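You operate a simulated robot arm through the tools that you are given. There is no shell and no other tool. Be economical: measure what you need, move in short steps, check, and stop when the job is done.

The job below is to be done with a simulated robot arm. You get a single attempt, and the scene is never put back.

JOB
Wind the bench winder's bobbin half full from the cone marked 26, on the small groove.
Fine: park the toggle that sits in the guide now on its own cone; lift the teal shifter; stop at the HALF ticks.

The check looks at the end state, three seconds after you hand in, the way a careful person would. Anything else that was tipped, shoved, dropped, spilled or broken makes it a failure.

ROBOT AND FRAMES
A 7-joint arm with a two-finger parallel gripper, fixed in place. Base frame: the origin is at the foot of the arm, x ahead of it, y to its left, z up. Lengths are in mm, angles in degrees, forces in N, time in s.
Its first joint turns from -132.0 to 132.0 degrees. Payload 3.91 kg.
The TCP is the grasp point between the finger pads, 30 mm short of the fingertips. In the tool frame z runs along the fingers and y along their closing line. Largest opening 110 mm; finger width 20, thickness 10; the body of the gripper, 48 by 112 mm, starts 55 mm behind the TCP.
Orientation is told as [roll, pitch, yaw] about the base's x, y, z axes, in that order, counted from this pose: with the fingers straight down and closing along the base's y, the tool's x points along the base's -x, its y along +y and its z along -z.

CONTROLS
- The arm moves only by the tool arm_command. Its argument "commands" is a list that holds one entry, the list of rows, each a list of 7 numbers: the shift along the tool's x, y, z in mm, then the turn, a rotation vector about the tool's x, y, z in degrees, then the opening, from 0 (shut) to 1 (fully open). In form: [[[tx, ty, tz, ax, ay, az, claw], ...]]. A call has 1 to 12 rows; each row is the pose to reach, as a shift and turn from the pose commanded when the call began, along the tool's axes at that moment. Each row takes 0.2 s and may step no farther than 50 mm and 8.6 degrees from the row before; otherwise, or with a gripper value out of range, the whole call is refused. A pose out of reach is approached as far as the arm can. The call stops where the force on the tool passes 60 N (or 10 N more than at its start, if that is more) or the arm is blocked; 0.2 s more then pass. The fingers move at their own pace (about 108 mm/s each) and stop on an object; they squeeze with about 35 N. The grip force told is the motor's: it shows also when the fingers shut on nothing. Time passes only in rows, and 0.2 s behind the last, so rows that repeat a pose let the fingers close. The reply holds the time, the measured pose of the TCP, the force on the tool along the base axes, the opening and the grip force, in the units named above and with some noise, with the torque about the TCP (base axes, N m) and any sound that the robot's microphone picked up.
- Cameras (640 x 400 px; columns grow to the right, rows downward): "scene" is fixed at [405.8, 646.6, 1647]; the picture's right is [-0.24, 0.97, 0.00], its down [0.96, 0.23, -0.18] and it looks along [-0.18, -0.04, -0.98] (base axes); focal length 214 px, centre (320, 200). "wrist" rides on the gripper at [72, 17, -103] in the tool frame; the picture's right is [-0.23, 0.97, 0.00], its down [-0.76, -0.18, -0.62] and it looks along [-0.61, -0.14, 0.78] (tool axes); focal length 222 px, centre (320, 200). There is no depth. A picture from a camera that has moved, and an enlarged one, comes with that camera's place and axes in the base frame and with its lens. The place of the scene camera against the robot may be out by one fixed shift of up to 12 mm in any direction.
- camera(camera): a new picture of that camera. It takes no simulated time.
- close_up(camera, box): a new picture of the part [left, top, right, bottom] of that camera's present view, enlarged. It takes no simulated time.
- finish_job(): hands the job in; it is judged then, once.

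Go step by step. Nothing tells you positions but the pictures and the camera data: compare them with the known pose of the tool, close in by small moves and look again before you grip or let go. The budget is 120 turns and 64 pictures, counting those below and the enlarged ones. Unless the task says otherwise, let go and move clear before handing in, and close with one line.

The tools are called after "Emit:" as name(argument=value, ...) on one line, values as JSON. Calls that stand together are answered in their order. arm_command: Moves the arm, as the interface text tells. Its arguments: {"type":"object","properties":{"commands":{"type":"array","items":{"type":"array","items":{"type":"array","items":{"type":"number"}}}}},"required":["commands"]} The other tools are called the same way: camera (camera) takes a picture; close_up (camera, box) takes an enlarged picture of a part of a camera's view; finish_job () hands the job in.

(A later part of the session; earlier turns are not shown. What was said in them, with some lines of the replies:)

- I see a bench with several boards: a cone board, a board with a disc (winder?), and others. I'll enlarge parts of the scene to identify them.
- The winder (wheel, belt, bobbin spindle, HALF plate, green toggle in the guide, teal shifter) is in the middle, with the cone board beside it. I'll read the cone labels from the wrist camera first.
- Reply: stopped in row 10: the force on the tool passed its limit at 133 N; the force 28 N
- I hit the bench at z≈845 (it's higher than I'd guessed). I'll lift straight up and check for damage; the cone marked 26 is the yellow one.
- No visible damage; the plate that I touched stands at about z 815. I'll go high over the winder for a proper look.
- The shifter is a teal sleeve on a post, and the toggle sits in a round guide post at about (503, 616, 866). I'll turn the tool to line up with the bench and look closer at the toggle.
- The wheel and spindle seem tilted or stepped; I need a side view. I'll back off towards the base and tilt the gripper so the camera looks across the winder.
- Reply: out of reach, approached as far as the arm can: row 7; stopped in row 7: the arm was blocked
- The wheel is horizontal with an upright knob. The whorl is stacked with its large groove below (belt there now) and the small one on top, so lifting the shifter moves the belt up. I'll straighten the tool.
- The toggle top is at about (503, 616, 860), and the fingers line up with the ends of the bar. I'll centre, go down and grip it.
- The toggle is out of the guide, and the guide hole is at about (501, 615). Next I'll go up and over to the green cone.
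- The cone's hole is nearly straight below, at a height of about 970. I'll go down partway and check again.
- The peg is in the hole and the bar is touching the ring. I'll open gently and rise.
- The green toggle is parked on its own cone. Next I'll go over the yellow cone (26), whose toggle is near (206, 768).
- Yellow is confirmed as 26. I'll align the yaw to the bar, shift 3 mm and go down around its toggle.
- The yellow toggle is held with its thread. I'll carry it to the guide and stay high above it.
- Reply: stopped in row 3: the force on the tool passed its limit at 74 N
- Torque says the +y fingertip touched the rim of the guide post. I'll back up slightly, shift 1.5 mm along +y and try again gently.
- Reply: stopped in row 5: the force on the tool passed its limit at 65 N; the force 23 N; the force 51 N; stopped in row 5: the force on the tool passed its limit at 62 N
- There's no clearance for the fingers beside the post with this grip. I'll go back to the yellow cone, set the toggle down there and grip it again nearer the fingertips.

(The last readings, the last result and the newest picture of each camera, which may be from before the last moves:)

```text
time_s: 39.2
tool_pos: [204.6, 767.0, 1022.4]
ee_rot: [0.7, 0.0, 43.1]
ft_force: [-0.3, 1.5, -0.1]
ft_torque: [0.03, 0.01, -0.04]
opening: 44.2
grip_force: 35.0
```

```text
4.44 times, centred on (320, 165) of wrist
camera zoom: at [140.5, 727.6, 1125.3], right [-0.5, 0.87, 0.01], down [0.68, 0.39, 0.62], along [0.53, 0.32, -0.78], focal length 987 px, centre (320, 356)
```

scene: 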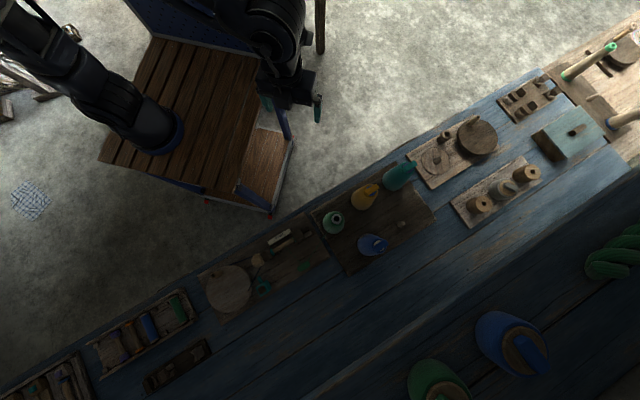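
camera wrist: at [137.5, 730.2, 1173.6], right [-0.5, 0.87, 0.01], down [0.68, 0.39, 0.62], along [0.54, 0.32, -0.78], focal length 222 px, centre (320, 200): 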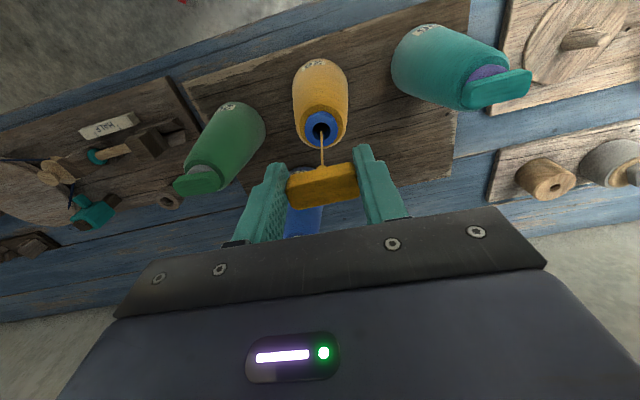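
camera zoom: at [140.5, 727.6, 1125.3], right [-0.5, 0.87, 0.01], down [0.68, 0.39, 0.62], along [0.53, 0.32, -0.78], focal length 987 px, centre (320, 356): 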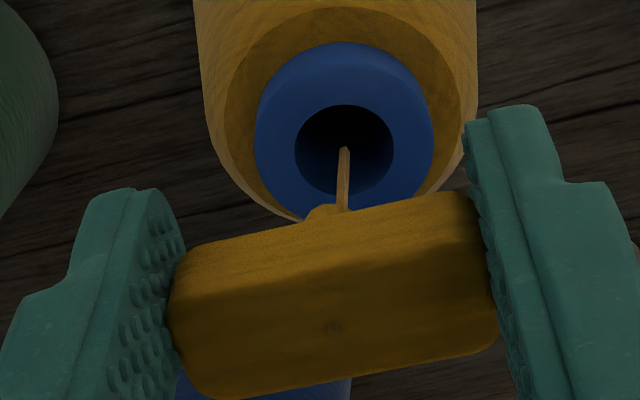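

Emit:
arm_command(commands=[[[0, 3.3, 0, 0, 0, 0, 0.3], [0, 3.3, 12, 0, 0, 0, 0.3]]])

Emit:
close_up(camera="wrist", box=[260, 120, 380, 210])

```text
time_s: 39.8
tool_pos: [200.6, 768.9, 1010.9]
ee_rot: [0.7, 0.0, 43.0]
ft_force: [0.6, 0.7, 0.8]
ft_torque: [0.02, -0.02, 0.02]
opening: 44.1
grip_force: 35.3
```

```text
4.44 times, centred on (320, 165) of wrist
camera zoom: at [137.8, 730.5, 1114.1], right [-0.5, 0.87, 0.01], down [0.68, 0.39, 0.62], along [0.53, 0.32, -0.78], focal length 987 px, centre (320, 356)
```

zoom: 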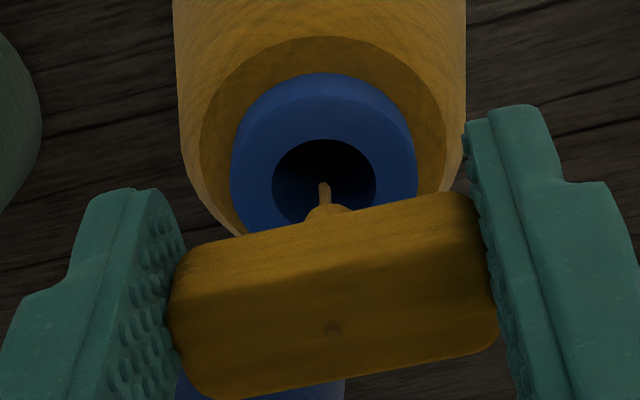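

Emit:
arm_command(commands=[[[0, 0, 10, 0, 0, 0, 0.3], [0, 0, 16, 0, 0, 0, 0.3], [0, 0, 20, 0, 0, 0, 0.3], [0, 0, 21.5, 0, 0, 0, 0.3], [0, 0, 23, 0, 0, 0, 0.3]]])

```text
time_s: 41.0
tool_pos: [203.2, 770.2, 987.3]
ee_rot: [0.5, 0.0, 43.1]
ft_force: [0.4, 0.3, 0.1]
ft_torque: [0.02, 0.02, 0.02]
opening: 44.2
grip_force: 35.1
```

Emit:
arm_command(commands=[[[0, 0, 1, 0, 0, 0, 0.3], [0, 0, 2, 0, 0, 0, 0.3]]])

```text
time_s: 41.6
tool_pos: [203.4, 768.5, 986.3]
ee_rot: [0.7, 0.0, 43.2]
ft_force: [-0.5, -0.7, 6.0]
ft_torque: [0.02, 0.0, -0.02]
opening: 44.3
grip_force: 34.9
```

Seated. I'll release, rise 18 mm and regrip with the bar near the fingertips.

Emit:
arm_command(commands=[[[0, 0, 1.5, 0, 0, 0, 0.45], [0, 0, 1.5, 0, 0, 0, 0.55], [0, 0, -8, 0, 0, 0, 0.55], [0, 0, -16, 0, 0, 0, 0.55]]])

Emit:
close_up(camera="wrist", box=[260, 120, 380, 210])

```text
time_s: 42.6
tool_pos: [201.6, 767.9, 1001.8]
ee_rot: [0.6, 0.2, 43.1]
ft_force: [1.0, -0.4, -0.9]
ft_torque: [-0.01, 0.0, 0.0]
opening: 60.4
grip_force: 0.0
```

```text
4.44 times, centred on (320, 165) of wrist
camera zoom: at [138.2, 729.6, 1105.4], right [-0.5, 0.87, 0.01], down [0.68, 0.39, 0.62], along [0.53, 0.32, -0.78], focal length 987 px, centre (320, 356)
```

zoom: 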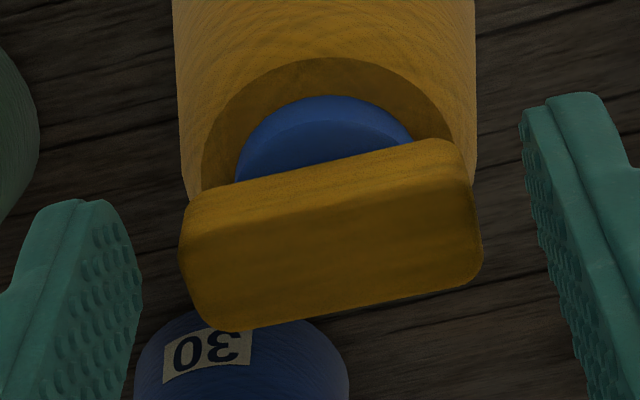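

Emit:
arm_command(commands=[[[0, 0, -2, 0, 0, 0, 0.5], [0, 0, -2, 0, 0, 0, 0.45], [0, 0, -2, 0, 0, 0, 0.3], [0, 0, -2, 0, 0, 0, 0.3], [0, 0, -12, 0, 0, 0, 0.3], [0, 0, -35, 0, 0, 0, 0.3], [0, 0, -70, 0, 0, 0, 0.3]]])

Emit:
close_up(camera="wrist", box=[220, 80, 420, 230])

```text
time_s: 44.2
tool_pos: [203.7, 769.2, 1070.9]
ee_rot: [0.6, 0.1, 43.0]
ft_force: [-1.0, 0.4, -1.3]
ft_torque: [0.0, 0.01, 0.02]
opening: 44.1
grip_force: 34.7
```

```text
2.67 times, centred on (320, 155) of wrist
camera zoom: at [138.6, 730.0, 1174.5], right [-0.5, 0.87, 0.01], down [0.68, 0.39, 0.62], along [0.53, 0.32, -0.78], focal length 592 px, centre (320, 320)
```

zoom: 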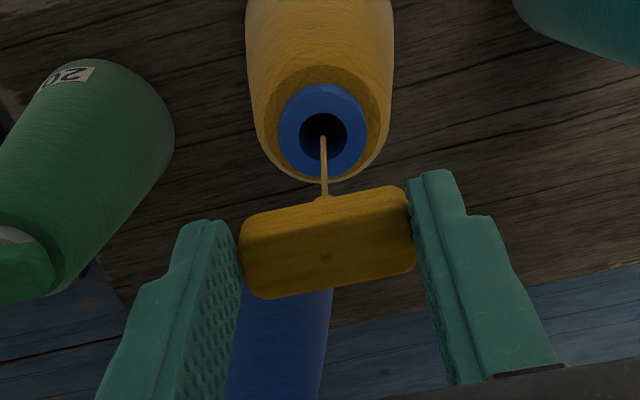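

Emit:
arm_command(commands=[[[-16, -45, 0, 0, 0, 0, 0.3], [-32, -90, 0, 0, 0, 0, 0.3], [-48, -135, 0, 0, 0, 0, 0.3], [-65, -181, 0, 0, 0, 0, 0.3], [-81, -226, 0, 0, 0, 1, 0.3], [-97, -271, 0, 0, 0, 2, 0.3], [-113, -315, 0, 0, 0, 2, 0.3], [-113, -315, 45, 0, 0, 2, 0.3], [-113, -315, 90, 0, 0, 2, 0.3], [-113, -315, 130, 0, 0, 2, 0.3], [-113, -315, 146, 0, 0, 2, 0.3]]])

Emit:
close_up(camera="wrist", box=[240, 90, 400, 210])

```text
time_s: 46.6
tool_pos: [497.7, 614.5, 921.0]
ee_rot: [0.6, 0.1, 41.0]
ft_force: [-0.7, -0.4, 0.3]
ft_torque: [-0.03, -0.02, -0.03]
opening: 44.2
grip_force: 35.0
```

```text
3.33 times, centred on (320, 150) of wrist
camera zoom: at [432.3, 579.4, 1024.2], right [-0.47, 0.88, 0.01], down [0.7, 0.36, 0.62], along [0.54, 0.3, -0.78], focal length 740 px, centre (320, 367)
```

zoom: 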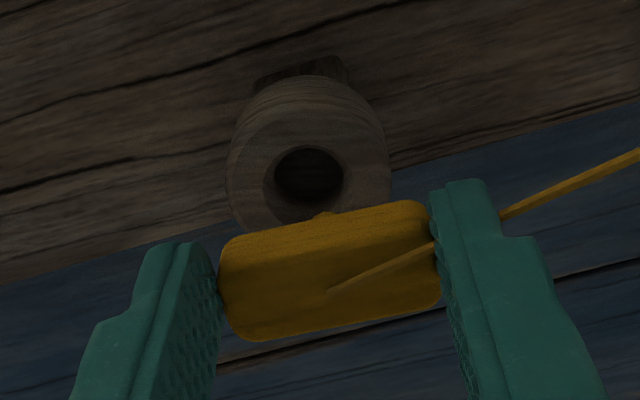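

Emit:
arm_command(commands=[[[-4, -3.3, 0, 0, 0, 0, 0.3], [-4, -3.3, 14, 0, 0, 0, 0.3]]])

Emit:
close_up(camera="wrist", box=[260, 110, 380, 200])

```text
time_s: 47.2
tool_pos: [503.7, 616.1, 908.7]
ee_rot: [0.7, 0.1, 41.1]
ft_force: [-0.5, -0.5, -0.9]
ft_torque: [-0.01, 0.0, 0.02]
opening: 44.1
grip_force: 35.2
```

```text
4.44 times, centred on (320, 155) of wrist
camera zoom: at [438.8, 579.3, 1011.5], right [-0.47, 0.88, 0.01], down [0.7, 0.36, 0.62], along [0.54, 0.3, -0.78], focal length 987 px, centre (320, 400)
```

zoom: 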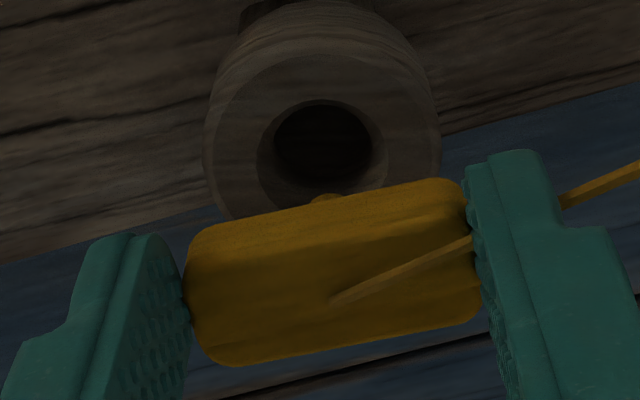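

Emit:
arm_command(commands=[[[0.5, 0, 9, 0, 0, 0, 0.3], [0.5, 0, 16, 0, 0, 0, 0.3], [0.5, 0, 20, 0, 0, 0, 0.3]]])

Emit:
close_up(camera="wrist", box=[260, 110, 380, 200])

```text
time_s: 48.0
tool_pos: [504.2, 616.8, 890.5]
ee_rot: [0.7, -0.2, 41.0]
ft_force: [3.4, -2.9, 32.4]
ft_torque: [0.23, -0.35, -0.05]
opening: 44.2
grip_force: 35.2
```

```text
4.44 times, centred on (320, 155) of wrist
camera zoom: at [438.0, 580.2, 993.0], right [-0.47, 0.88, 0.01], down [0.69, 0.36, 0.62], along [0.55, 0.3, -0.78], focal length 987 px, centre (320, 400)
```

zoom: 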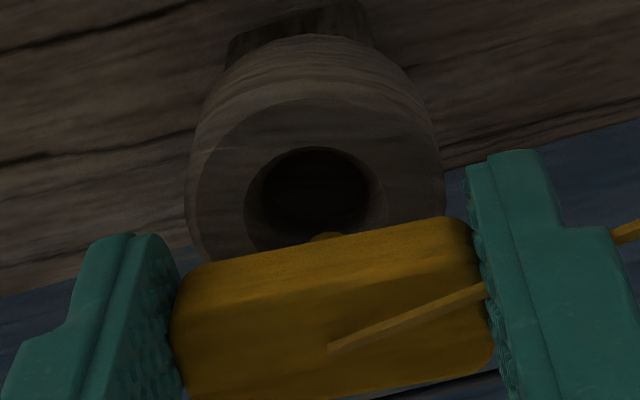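

The peg tip is touching the far wall of the funnel: the TCP is about 4 mm too far out compared with where the green toggle sat. I'll lift, shift back and retry gently.

Emit:
arm_command(commands=[[[0, 0, -6, 0, 0, 0, 0.3], [3.9, 0.4, -6, 0, 0, 0, 0.3], [3.9, 0.4, -3, 0, 0, 0, 0.3], [3.9, 0.4, 0, 0, 0, 0, 0.3]]])

```text
time_s: 49.0
tool_pos: [499.2, 614.3, 887.8]
ee_rot: [0.6, 0.1, 41.1]
ft_force: [-0.6, -0.7, 0.0]
ft_torque: [0.01, 0.03, -0.02]
opening: 44.2
grip_force: 34.7
```

No force now at the same height. I'll continue down in small steps.

Emit:
arm_command(commands=[[[0, 0, 2, 0, 0, 0, 0.3], [0, 0, 4, 0, 0, 0, 0.3], [0, 0, 6, 0, 0, 0, 0.3]]])

Emit:
close_up(camera="wrist", box=[260, 110, 380, 200])

```text
time_s: 49.8
tool_pos: [499.5, 614.6, 880.9]
ee_rot: [0.5, 0.1, 41.2]
ft_force: [-1.7, 0.6, 0.4]
ft_torque: [0.02, 0.05, 0.03]
opening: 44.2
grip_force: 34.6
```

```text
4.44 times, centred on (320, 155) of wrist
camera zoom: at [434.3, 577.5, 984.7], right [-0.47, 0.88, 0.01], down [0.7, 0.36, 0.62], along [0.54, 0.3, -0.78], focal length 987 px, centre (320, 400)
```

zoom: 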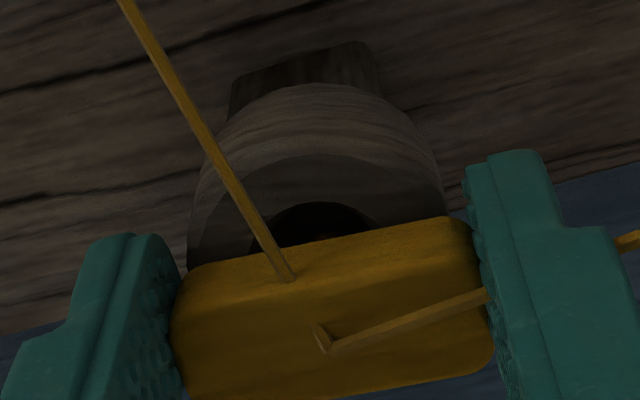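

The simulator now shows yellow thread running to the bobbin. I'll keep lowering to seat the toggle.

Emit:
arm_command(commands=[[[0, 0, 1.5, 0, 0, 0, 0.3], [0, 0, 3, 0, 0, 0, 0.3], [0, 0, 4.5, 0, 0, 0, 0.3]]])

```text
time_s: 50.6
tool_pos: [499.8, 614.3, 877.9]
ee_rot: [0.6, -0.1, 41.1]
ft_force: [-4.7, -1.5, 11.4]
ft_torque: [-0.19, -0.06, -0.1]
opening: 44.5
grip_force: 35.1
```

Emit:
arm_command(commands=[[[0, -0.7, -1, 0, 0, 0, 0.3], [0, -0.7, 0.5, 0, 0, 0, 0.3], [0, -0.7, 2, 0, 0, 0, 0.3], [0, -0.7, 3, 0, 0, 0, 0.3]]])

```text
time_s: 51.6
tool_pos: [500.2, 614.7, 875.4]
ee_rot: [0.7, -0.1, 41.2]
ft_force: [-3.9, 4.9, 32.0]
ft_torque: [0.08, 0.09, 0.01]
opening: 44.4
grip_force: 35.0
```

Emit:
arm_command(commands=[[[0, 0, -0.7, 0, 0, 0, 0.45], [0, 0, -0.7, 0, 0, 0, 0.6], [0, 0, -0.7, 0, 0, 0, 0.6], [0, 0, -20, 0, 0, 0, 0.6], [0, 0, -50, 0, 0, 0, 0.6]]])

Emit:
close_up(camera="wrist", box=[180, 40, 460, 215])

```text
time_s: 52.8
tool_pos: [501.4, 615.3, 923.5]
ee_rot: [0.7, 0.1, 41.2]
ft_force: [0.1, -0.6, -0.8]
ft_torque: [-0.02, 0.01, -0.03]
opening: 65.6
grip_force: 0.0
```

```text
2.29 times, centred on (320, 128) of wrist
camera zoom: at [436.0, 578.5, 1028.0], right [-0.47, 0.88, 0.01], down [0.7, 0.36, 0.62], along [0.54, 0.3, -0.78], focal length 508 px, centre (320, 366)
```

zoom: 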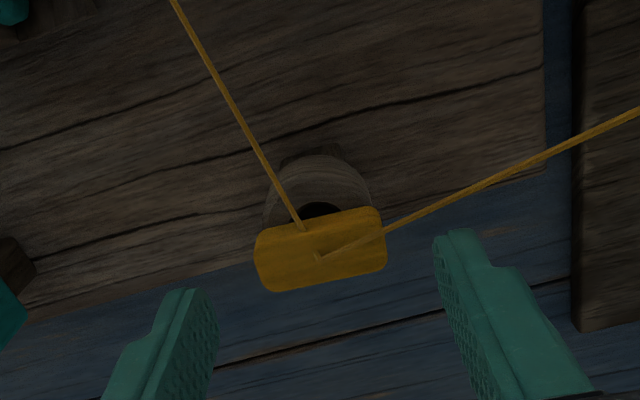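

The yellow toggle is seated. Now over to the teal shifter, near (607, 498).

Emit:
arm_command(commands=[[[0, 0, -40, 0, 0, 0, 1], [0, -40, -60, 0, 0, 0, 1], [-1, -80, -60, 0, 0, 0, 1], [-2, -120, -60, 0, 0, 0, 1], [-3, -158, -60, 0, 0, 0, 1]]])

Emit:
camera(camera="wrist")

```text
time_s: 54.0
tool_pos: [610.8, 496.4, 979.3]
ee_rot: [0.7, 0.2, 41.2]
ft_force: [-0.9, 1.1, -0.9]
ft_torque: [-0.04, -0.02, -0.04]
opening: 109.9
grip_force: 0.0
```

```text
15 pictures are left
camera wrist: at [545.0, 460.4, 1083.4], right [-0.47, 0.88, 0.01], down [0.7, 0.36, 0.62], along [0.54, 0.3, -0.78], focal length 222 px, centre (320, 200)
```

wrist: 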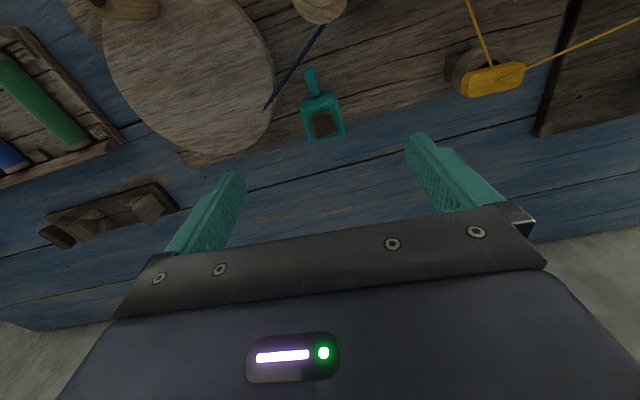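

The sleeve top is at about (610, 499, 871), directly under the TCP. I'll descend with a half-open gripper and grip it.

Emit:
arm_command(commands=[[[0, 0, 20, 0, 0, 0, 0.55], [0, 0, 50, 0, 0, 0, 0.55], [0, 0, 80, 0, 0, 0, 0.55], [0, 0, 105, 0, 0, 0, 0.55], [0, 0, 119, 0, 0, 0, 0.55]]])

Emit:
camera(camera="wrist")

```text
time_s: 55.2
tool_pos: [608.6, 498.9, 862.6]
ee_rot: [0.7, 0.0, 41.1]
ft_force: [-1.1, 0.1, 0.5]
ft_torque: [-0.02, -0.03, 0.0]
opening: 60.3
grip_force: 0.0
```

```text
14 pictures are left
camera wrist: at [542.7, 462.1, 965.3], right [-0.47, 0.88, 0.01], down [0.7, 0.36, 0.62], along [0.54, 0.3, -0.78], focal length 222 px, centre (320, 200)
```

wrist: 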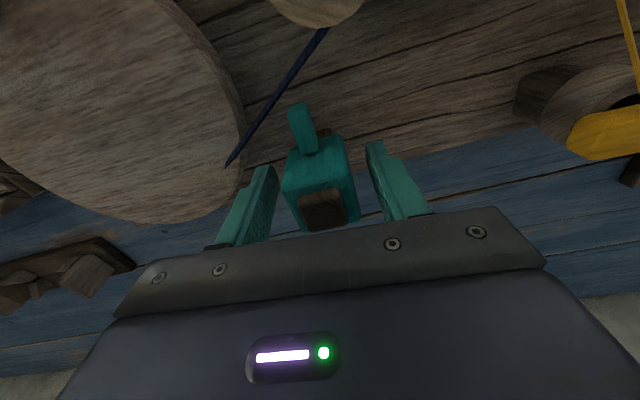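

Emit:
arm_command(commands=[[[0, 0, 0, 0, 0, 0, 0.45], [0, 0, 0, 0, 0, 0, 0.3], [0, 0, 0, 0, 0, 0, 0.2], [0, 0, 0, 0, 0, 0, 0.2]]])

Emit:
arm_command(commands=[[[0, 0, -3, 0, 0, 0, 0.2], [0, 0, -6, 0, 0, 0, 0.2], [0, 0, -9, 0, 0, 0, 0.2], [0, 0, -12, 0, 0, 0, 0.2]]])

```text
time_s: 56.2
tool_pos: [607.0, 500.1, 862.6]
ee_rot: [0.6, 0.0, 41.2]
ft_force: [-8.0, 14.7, -2.8]
ft_torque: [-1.23, -1.5, 1.25]
opening: 37.4
grip_force: 45.1
```

```text
time_s: 57.2
tool_pos: [607.0, 499.6, 875.6]
ee_rot: [0.7, -0.2, 41.2]
ft_force: [7.5, 42.9, -0.8]
ft_torque: [-1.02, -1.42, 0.85]
opening: 37.7
grip_force: 44.6
```

Emit:
arm_command(commands=[[[-1.5, 1, 0, 0, 0, 0, 0.2], [-1.5, 1, -3, 0, 0, 0, 0.2], [-1.5, 1, -6, 0, 0, 0, 0.2]]])

Emit:
camera(camera="wrist")

```text
time_s: 58.0
tool_pos: [606.9, 498.8, 879.9]
ee_rot: [0.6, 0.1, 41.1]
ft_force: [8.0, 33.0, -16.5]
ft_torque: [-0.63, -1.92, 0.96]
opening: 37.2
grip_force: 45.4
```

```text
13 pictures are left
camera wrist: at [541.7, 462.9, 983.3], right [-0.47, 0.88, 0.01], down [0.7, 0.36, 0.62], along [0.54, 0.3, -0.78], focal length 222 px, centre (320, 200)
```

wrist: 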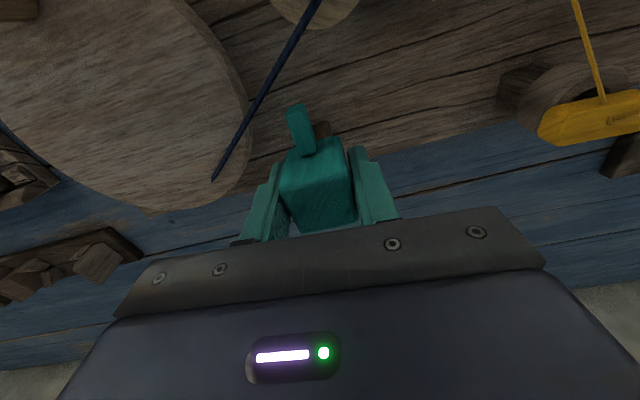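

Emit:
arm_command(commands=[[[0, 0, -1.5, 0, 0, 0, 0.2], [0, 0, -3, 0, 0, 0, 0.2]]])

```text
time_s: 58.6
tool_pos: [606.6, 499.4, 881.4]
ee_rot: [0.6, 0.4, 41.1]
ft_force: [-5.3, 16.1, -42.0]
ft_torque: [-1.49, -1.43, 1.0]
opening: 37.6
grip_force: 44.8
```

The upper stop is reached (18 mm of lift). I'll relieve the load, open and check that it stays up.

Emit:
arm_command(commands=[[[0, 0, 1, 0, 0, 0, 0.2], [0, 0, 2, 0, 0, 0, 0.2], [0, 0, 2, 0, 0, 0, 0.4], [0, 0, 2, 0, 0, 0, 0.55], [0, 0, 2, 0, 0, 0, 0.55], [0, 0, -30, 0, 0, 0, 0.6], [0, 0, -70, 0, 0, 0, 0.6], [0, 40, -100, 0, 0, 0, 0.6]]])

Emit:
camera(camera="wrist")

```text
time_s: 60.4
tool_pos: [581.9, 527.6, 985.2]
ee_rot: [0.6, 0.1, 41.1]
ft_force: [-0.4, 0.1, -0.4]
ft_torque: [0.03, 0.03, -0.03]
opening: 65.8
grip_force: 0.1
```

```text
12 pictures are left
camera wrist: at [517.4, 491.4, 1088.0], right [-0.47, 0.88, 0.01], down [0.7, 0.36, 0.62], along [0.54, 0.3, -0.78], focal length 222 px, centre (320, 200)
```

wrist: 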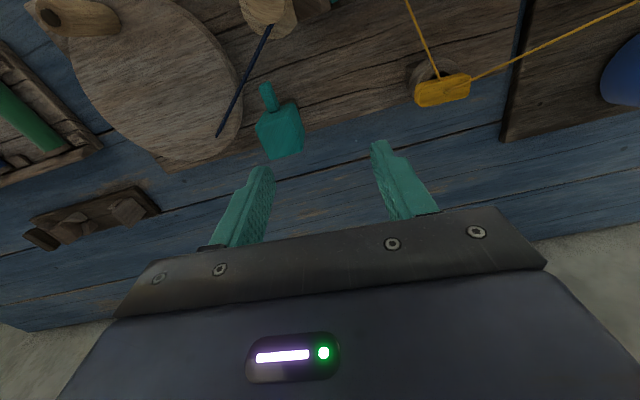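

The shifter stays up. The knob top works out at about (598, 330, 892), the wheel centre near (639, 375) and the crank radius about 61 mm. Next I'll go over the knob.

Emit:
arm_command(commands=[[[24, -32, 0, 0, 0, 0, 0.6], [48, -64, 0, 0, 0, 0, 0.6], [72, -96, 0, 0, 0, 0, 0.6], [95, -128, 10, 0, 0, 0, 0.6], [118, -159, 30, 0, 0, 0, 0.6]]])

Emit:
camera(camera="wrist")

```text
time_s: 61.6
tool_pos: [593.4, 330.7, 953.3]
ee_rot: [0.6, 0.1, 41.2]
ft_force: [0.1, 0.5, -1.1]
ft_torque: [-0.01, -0.03, 0.0]
opening: 66.0
grip_force: 0.0
```

```text
11 pictures are left
camera wrist: at [530.0, 293.3, 1057.1], right [-0.47, 0.88, 0.01], down [0.7, 0.36, 0.62], along [0.54, 0.3, -0.78], focal length 222 px, centre (320, 200)
```

wrist: 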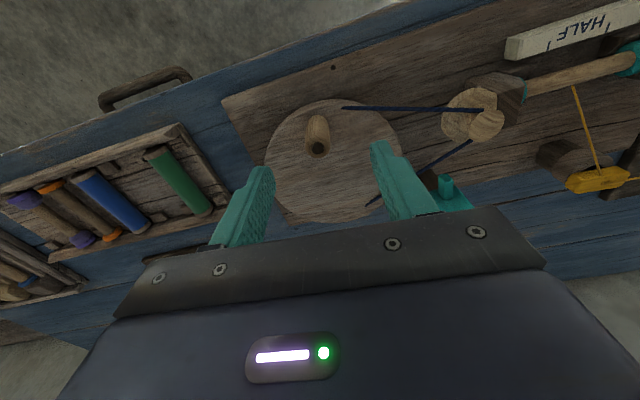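

Emit:
arm_command(commands=[[[0, 0, 25, 0, 0, 0, 0.6], [0, 0, 50, 0, 0, 0, 0.6], [0, 0, 73, 0, 0, 0, 0.6], [0, 0, 73, 0, 0, 0, 0.35], [0, 0, 73, 0, 0, 0, 0.1], [0, 0, 73, 0, 0, 0, 0.1], [0, 0, 73, 0, 0, 0, 0.1]]])

```text
time_s: 63.2
tool_pos: [595.5, 331.5, 880.7]
ee_rot: [0.7, 0.2, 41.1]
ft_force: [0.6, 0.4, -5.4]
ft_torque: [-0.83, -1.16, 0.03]
opening: 21.5
grip_force: 45.1
```

The knob is gripped with a calm force reading. I'll turn the crank through a short clockwise arc to check forces.

Emit:
arm_command(commands=[[[0, 10.5, 0, 0, 0, 0, 0.1], [-1.7, 20.8, 0, 0, 0, 0, 0.1], [-5.3, 30.7, 0, 0, 0, 0, 0.1], [-10.5, 39.8, 0, 0, 0, 0, 0.1]]])

Emit:
close_up(camera="scene", box=[190, 210, 340, 320])

```text
time_s: 64.2
tool_pos: [579.4, 368.5, 880.2]
ee_rot: [0.6, 0.2, 41.1]
ft_force: [11.8, -0.5, -41.8]
ft_torque: [-0.65, -1.3, -0.03]
opening: 21.8
grip_force: 45.3
```

```text
3.64 times, centred on (265, 265) of scene
camera zoom: at [405.8, 646.6, 1647.0], right [-0.24, 0.97, 0.0], down [0.96, 0.23, -0.18], along [-0.18, -0.04, -0.98], focal length 780 px, centre (520, -36)
```

zoom: 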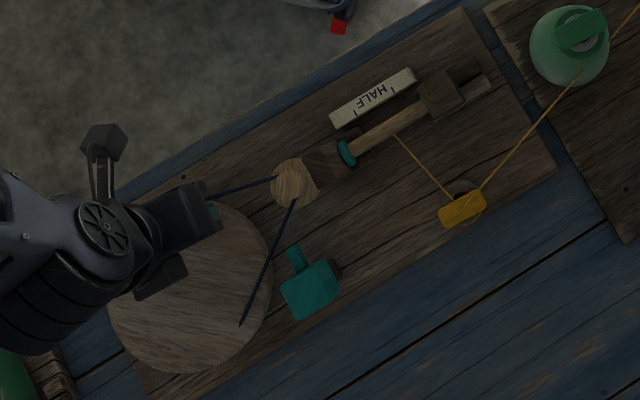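

Emit:
arm_command(commands=[[[0, 0, 0.5, 0, 0, 0, 0.1], [-6.5, 7.9, 0.6, 0, 0, 0, 0.1], [-14.7, 14.8, 0.7, 0, 0, 0, 0.1], [-33.6, 23.7, 0.9, 0, 0, 0, 0.1], [-54.4, 25.6, 1, 0, 0, 0, 0.1]]])

```text
time_s: 65.4
tool_pos: [604.4, 422.5, 880.8]
ee_rot: [0.5, -0.1, 41.1]
ft_force: [13.5, -19.0, -1.2]
ft_torque: [-0.45, -1.89, -0.09]
opening: 21.6
grip_force: 44.8
```

The forces show a centre error of only about 1 mm. I've corrected it and am going on round.

Emit:
arm_command(commands=[[[-20.6, -7.6, 0.1, 0, 0, 0, 0.1], [-37.4, -19.8, 0.1, 0, 0, 0, 0.1], [-49, -36.9, 0.1, 0, 0, 0, 0.1], [-54, -57, 0, 0, 0, 0, 0.1], [-51.9, -77.6, -0.2, 0, 0, 0, 0.1], [-42.8, -96.2, -0.4, 0, 0, 0, 0.1]]])

Emit:
close_up(camera="scene", box=[255, 220, 315, 265])

```text
time_s: 66.8
tool_pos: [701.7, 380.7, 881.6]
ee_rot: [0.6, -0.2, 40.9]
ft_force: [49.7, 5.3, -6.8]
ft_torque: [-1.02, -1.15, -0.1]
opening: 21.8
grip_force: 45.1
```

```text
8.89 times, centred on (285, 242) of scene
camera zoom: at [405.8, 646.6, 1647.0], right [-0.24, 0.97, 0.0], down [0.96, 0.23, -0.18], along [-0.18, -0.04, -0.98], focal length 1906 px, centre (631, -178)
```

zoom: 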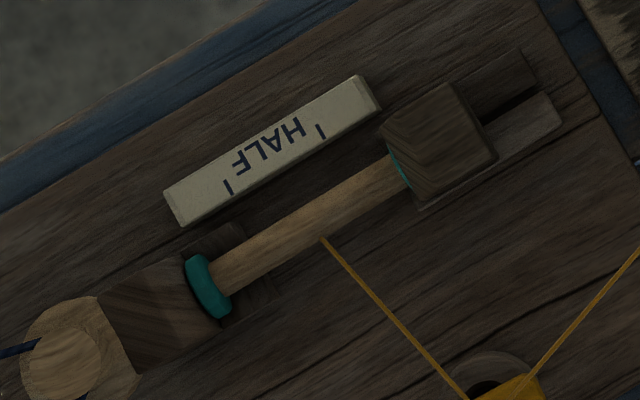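

Emit:
arm_command(commands=[[[-1.9, -2.6, 0, 0, 0, 0, 0.1], [13.5, -17, -0.2, 0, 0, 0, 0.1], [33, -25.4, -0.4, 0, 0, 0, 0.1], [54.2, -26.5, -0.55, 0, 0, 0, 0.1], [74.4, -20.3, -0.65, 0, 0, 0, 0.1], [91.3, -7.6, -0.65, 0, 0, 0, 0.1]]])

```text
time_s: 67.8
tool_pos: [685.6, 328.9, 880.2]
ee_rot: [0.4, 0.0, 40.8]
ft_force: [1.3, -4.5, 4.2]
ft_torque: [-0.76, -0.54, -0.04]
opening: 21.6
grip_force: 45.4
stopped in row 4: the force on the tool passed its limit at 63 N (the readings are from after the stop); the commanded pose is now the measured one
```

Emit:
arm_command(commands=[[[16.1, 0.8, 0, 0, 0, 0, 0.1], [31.4, 5.7, -0.1, 0, 0, 0, 0.1], [44.9, 14.5, -0.1, 0, 0, 0, 0.1], [55.7, 26.4, -0.1, 0, 0, 0, 0.1], [63, 40.7, -0.1, 0, 0, 0, 0.1], [66.4, 56.4, 0, 0, 0, 0, 0.1], [65.6, 72.5, 0.1, 0, 0, 0, 0.1], [60.7, 87.8, 0.2, 0, 0, 0, 0.1], [51.9, 101.3, 0.3, 0, 0, 0, 0.1], [40, 112.1, 0.4, 0, 0, 0, 0.1], [25.7, 119.4, 0.6, 0, 0, 0, 0.1], [10, 122.8, 0.7, 0, 0, 0, 0.1]]])

Emit:
close_up(camera="scene", box=[255, 220, 315, 265])

```text
time_s: 70.4
tool_pos: [597.7, 418.6, 881.1]
ee_rot: [0.6, -0.1, 40.9]
ft_force: [-8.6, 8.5, -14.7]
ft_torque: [-0.41, -1.16, 0.05]
opening: 21.5
grip_force: 45.1
```

```text
8.89 times, centred on (285, 242) of scene
camera zoom: at [405.8, 646.6, 1647.0], right [-0.24, 0.97, 0.0], down [0.96, 0.23, -0.18], along [-0.18, -0.04, -0.98], focal length 1906 px, centre (631, -178)
```

zoom: 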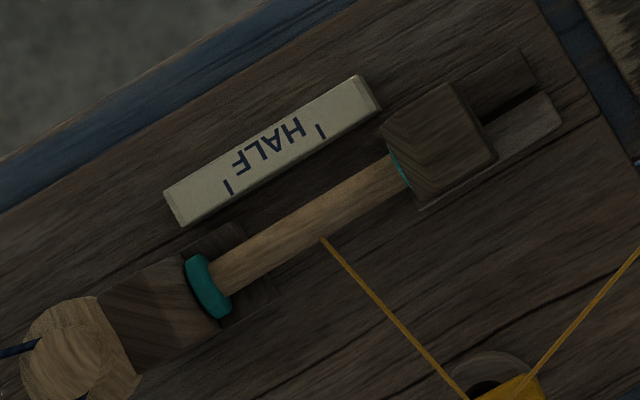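

450° clockwise and nothing is wound. I'll turn the other way to see if that winds.

Emit:
arm_command(commands=[[[15.7, -3.4, -0.1, 0, 0, 0, 0.1], [30, -10.7, -0.2, 0, 0, 0, 0.1], [41.9, -21.5, -0.3, 0, 0, 0, 0.1], [50.7, -35, -0.4, 0, 0, 0, 0.1], [55.6, -50.3, -0.5, 0, 0, 0, 0.1], [56.4, -66.4, -0.6, 0, 0, 0, 0.1], [53, -82.1, -0.7, 0, 0, 0, 0.1], [45.7, -96.4, -0.8, 0, 0, 0, 0.1], [34.9, -108.3, -0.8, 0, 0, 0, 0.1], [21.4, -117.1, -0.7, 0, 0, 0, 0.1], [6.1, -122, -0.7, 0, 0, 0, 0.1], [-10, -122.8, -0.7, 0, 0, 0, 0.1]]])

Emit:
close_up(camera="scene", box=[255, 220, 315, 265])

```text
time_s: 73.0
tool_pos: [685.2, 327.9, 880.6]
ee_rot: [0.5, 0.0, 41.0]
ft_force: [5.6, -5.7, 9.5]
ft_torque: [0.06, -1.95, -0.01]
opening: 21.4
grip_force: 45.4
```

```text
8.89 times, centred on (285, 242) of scene
camera zoom: at [405.8, 646.6, 1647.0], right [-0.24, 0.97, 0.0], down [0.96, 0.23, -0.18], along [-0.18, -0.04, -0.98], focal length 1906 px, centre (631, -178)
```

zoom: 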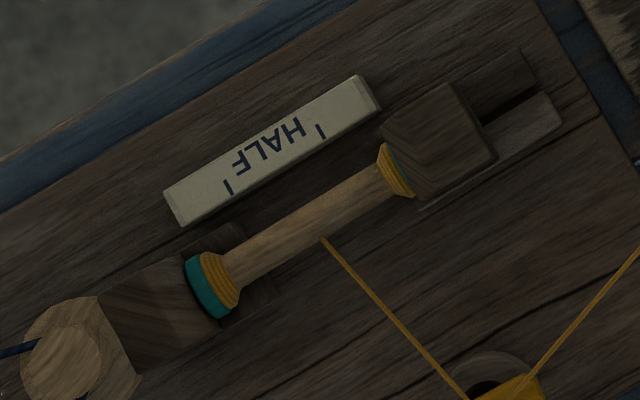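

Counter-clockwise winds: yellow yarn grows from both flanges towards the HALF ticks. Another half turn.

Emit:
arm_command(commands=[[[-15.7, 3.4, 0.1, 0, 0, 0, 0.1], [-30, 10.7, 0.2, 0, 0, 0, 0.1], [-41.9, 21.5, 0.4, 0, 0, 0, 0.1], [-50.7, 35, 0.5, 0, 0, 0, 0.1], [-55.6, 50.3, 0.6, 0, 0, 0, 0.1], [-56.4, 66.4, 0.7, 0, 0, 0, 0.1], [-53, 82.1, 0.8, 0, 0, 0, 0.1], [-45.7, 96.4, 0.8, 0, 0, 0, 0.1], [-34.9, 108.3, 0.9, 0, 0, 0, 0.1], [-21.4, 117.1, 0.8, 0, 0, 0, 0.1], [-6.1, 122, 0.8, 0, 0, 0, 0.1], [10, 122.8, 0.7, 0, 0, 0, 0.1]]])

Emit:
close_up(camera="scene", box=[265, 225, 305, 255])

```text
time_s: 75.6
tool_pos: [597.5, 415.9, 881.3]
ee_rot: [0.5, 0.0, 40.9]
ft_force: [-1.0, 2.7, 30.0]
ft_torque: [-0.5, -1.13, 0.01]
opening: 21.7
grip_force: 44.6
```

```text
13.33 times, centred on (285, 240) of scene
camera zoom: at [405.8, 646.6, 1647.0], right [-0.24, 0.97, 0.0], down [0.96, 0.23, -0.18], along [-0.18, -0.04, -0.98], focal length 2860 px, centre (787, -333)
```

zoom: 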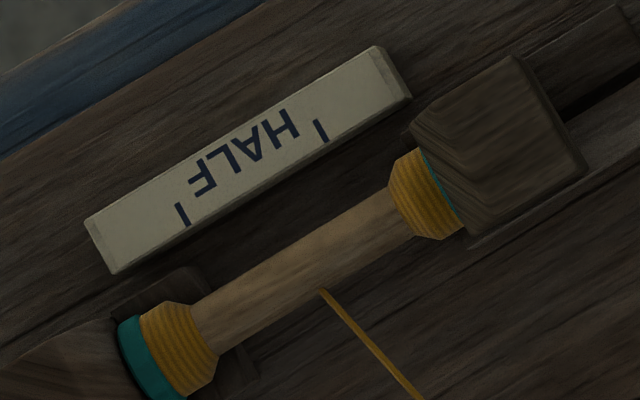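

I'm about 60% of the way to the ticks (24 px per half turn, about 33 px left). Another half turn, then a look.

Emit:
arm_command(commands=[[[15.7, -3.4, -0.4, 0, 0, 0, 0.1], [30, -10.7, -0.6, 0, 0, 0, 0.1], [41.9, -21.5, -0.7, 0, 0, 0, 0.1], [50.7, -35, -0.8, 0, 0, 0, 0.1], [55.6, -50.3, -0.9, 0, 0, 0, 0.1], [56.4, -66.4, -1.0, 0, 0, 0, 0.1], [53, -82.1, -1.1, 0, 0, 0, 0.1], [45.7, -96.4, -1.1, 0, 0, 0, 0.1], [34.9, -108.3, -1.1, 0, 0, 0, 0.1], [21.4, -117.1, -1.0, 0, 0, 0, 0.1], [6.1, -122, -1.0, 0, 0, 0, 0.1], [-10, -122.8, -1.0, 0, 0, 0, 0.1]]])

Emit:
close_up(camera="scene", box=[265, 225, 305, 255])

```text
time_s: 78.2
tool_pos: [687.1, 329.8, 880.9]
ee_rot: [0.5, 0.0, 40.9]
ft_force: [2.5, -2.3, -1.9]
ft_torque: [-0.05, -1.79, -0.03]
opening: 21.4
grip_force: 44.5
```

```text
13.33 times, centred on (285, 240) of scene
camera zoom: at [405.8, 646.6, 1647.0], right [-0.24, 0.97, 0.0], down [0.96, 0.23, -0.18], along [-0.18, -0.04, -0.98], focal length 2860 px, centre (787, -333)
```

zoom: 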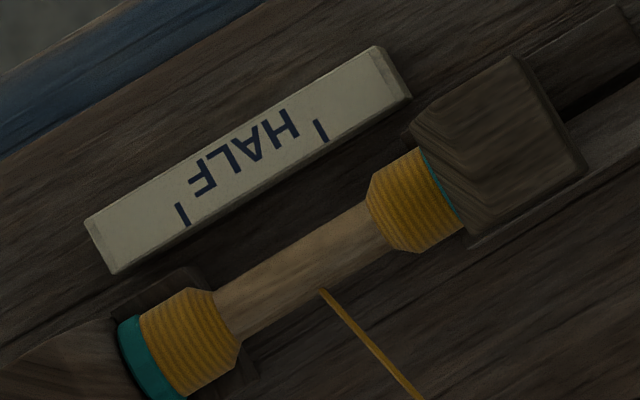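

About 9 px short of the ticks, or roughly 65° more. I'll turn 55° and look.

Emit:
arm_command(commands=[[[-15.7, 3.4, 0.1, 0, 0, 0, 0.1], [-30, 10.7, 0.2, 0, 0, 0, 0.1], [-41.9, 21.5, 0.4, 0, 0, 0, 0.1], [-48, 30.2, 0.5, 0, 0, 0, 0.1]]])

Emit:
close_up(camera="scene", box=[265, 225, 305, 255])

```text
time_s: 79.2
tool_pos: [702.7, 385.3, 880.2]
ee_rot: [0.5, 0.2, 40.9]
ft_force: [-18.7, -3.7, 8.9]
ft_torque: [-0.49, -0.84, 0.05]
opening: 21.6
grip_force: 45.2
```

```text
13.33 times, centred on (285, 240) of scene
camera zoom: at [405.8, 646.6, 1647.0], right [-0.24, 0.97, 0.0], down [0.96, 0.23, -0.18], along [-0.18, -0.04, -0.98], focal length 2860 px, centre (787, -333)
```

zoom: 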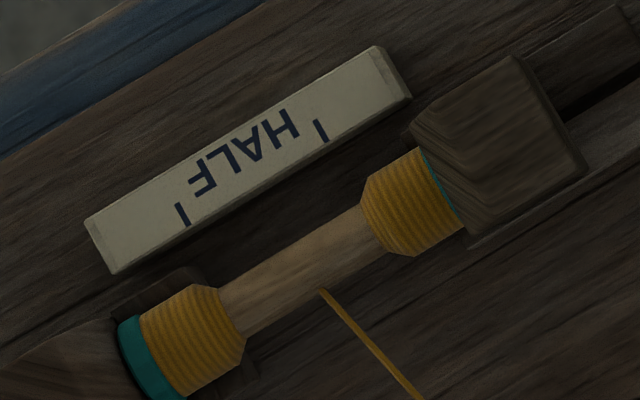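

Emit:
arm_command(commands=[[[-2.9, 5.8, 0.1, 0, 0, 0, 0.1], [-5.3, 11.7, 0.1, 0, 0, 0, 0.1], [-5.3, 11.7, 0.1, 0, 0, 0, 0.1]]])

Emit:
close_up(camera="scene", box=[265, 225, 305, 255])

```text
time_s: 80.0
tool_pos: [698.7, 396.0, 881.1]
ee_rot: [0.4, 0.2, 40.9]
ft_force: [-19.9, -9.3, 11.4]
ft_torque: [-1.07, -0.6, 0.04]
opening: 21.3
grip_force: 44.5
```

```text
13.33 times, centred on (285, 240) of scene
camera zoom: at [405.8, 646.6, 1647.0], right [-0.24, 0.97, 0.0], down [0.96, 0.23, -0.18], along [-0.18, -0.04, -0.98], focal length 2860 px, centre (787, -333)
```

zoom: 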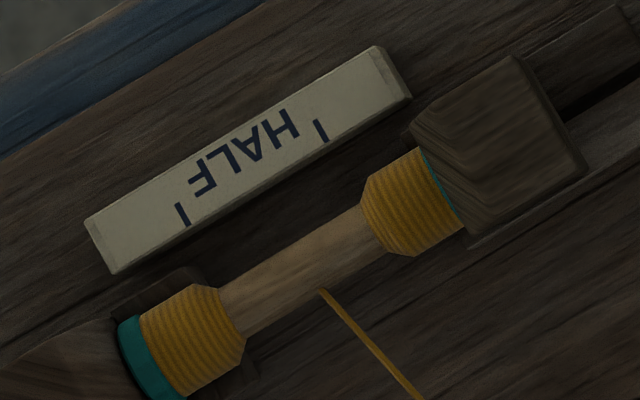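

The yarn edges are at the HALF ticks within a display step, so I'm stopping the crank here. I'll release the knob and move clear upward.

Emit:
arm_command(commands=[[[1, 0, 0, 0, 0, 0, 0.1], [1, 0, 0, 0, 0, 0, 0.25], [1, 0, 0, 0, 0, 0, 0.5], [1, 0, 0, 0, 0, 0, 0.5], [1, 0, -30, 0, 0, 0, 0.5], [1, 0, -70, 0, 0, 0, 0.5], [1, 0, -115, 0, 0, 0, 0.5], [1, 0, -150, 0, 0, 0, 0.5]]])

Emit:
camera(camera="scene")

Emit:
close_up(camera="scene", box=[200, 160, 400, 310])

```text
time_s: 81.8
tool_pos: [699.4, 395.9, 1028.8]
ee_rot: [0.6, 0.2, 40.9]
ft_force: [1.0, 0.3, -0.6]
ft_torque: [-0.04, 0.02, -0.01]
opening: 54.7
grip_force: 0.1
```

```text
2 pictures are left
```

scene: 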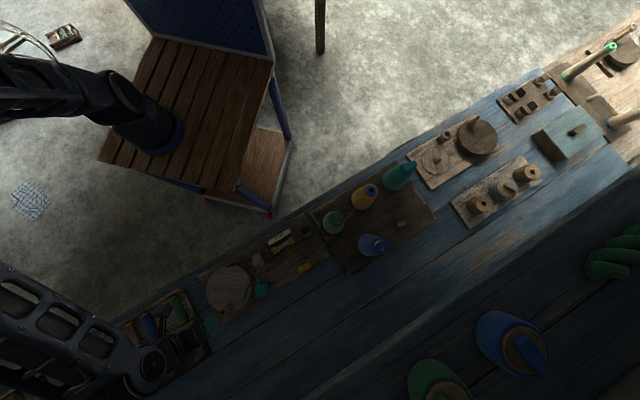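

```text
2.67 times, centred on (300, 235) of scene
camera zoom: at [405.8, 646.6, 1647.0], right [-0.24, 0.97, 0.0], down [0.96, 0.23, -0.18], along [-0.18, -0.04, -0.98], focal length 572 px, centre (373, 107)
```

zoom: 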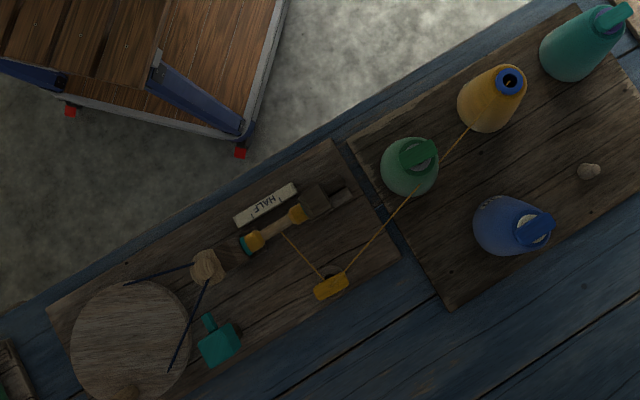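

Everything looks in order: the green toggle is on its own cone, the yellow toggle is in the guide, the shifter is up, the bobbin is wound to the HALF ticks and the arm is clear. I'm handing in.

Emit:
finish_job()

```text
The job is handed in.
```

The bobbin is wound to the HALF ticks from cone 26 on the small groove. The old toggle is parked on its own green cone and the shifter is lifted. Early on, the gripper knocked the HALF plate at about 133 N, but the pictures show nothing moved.
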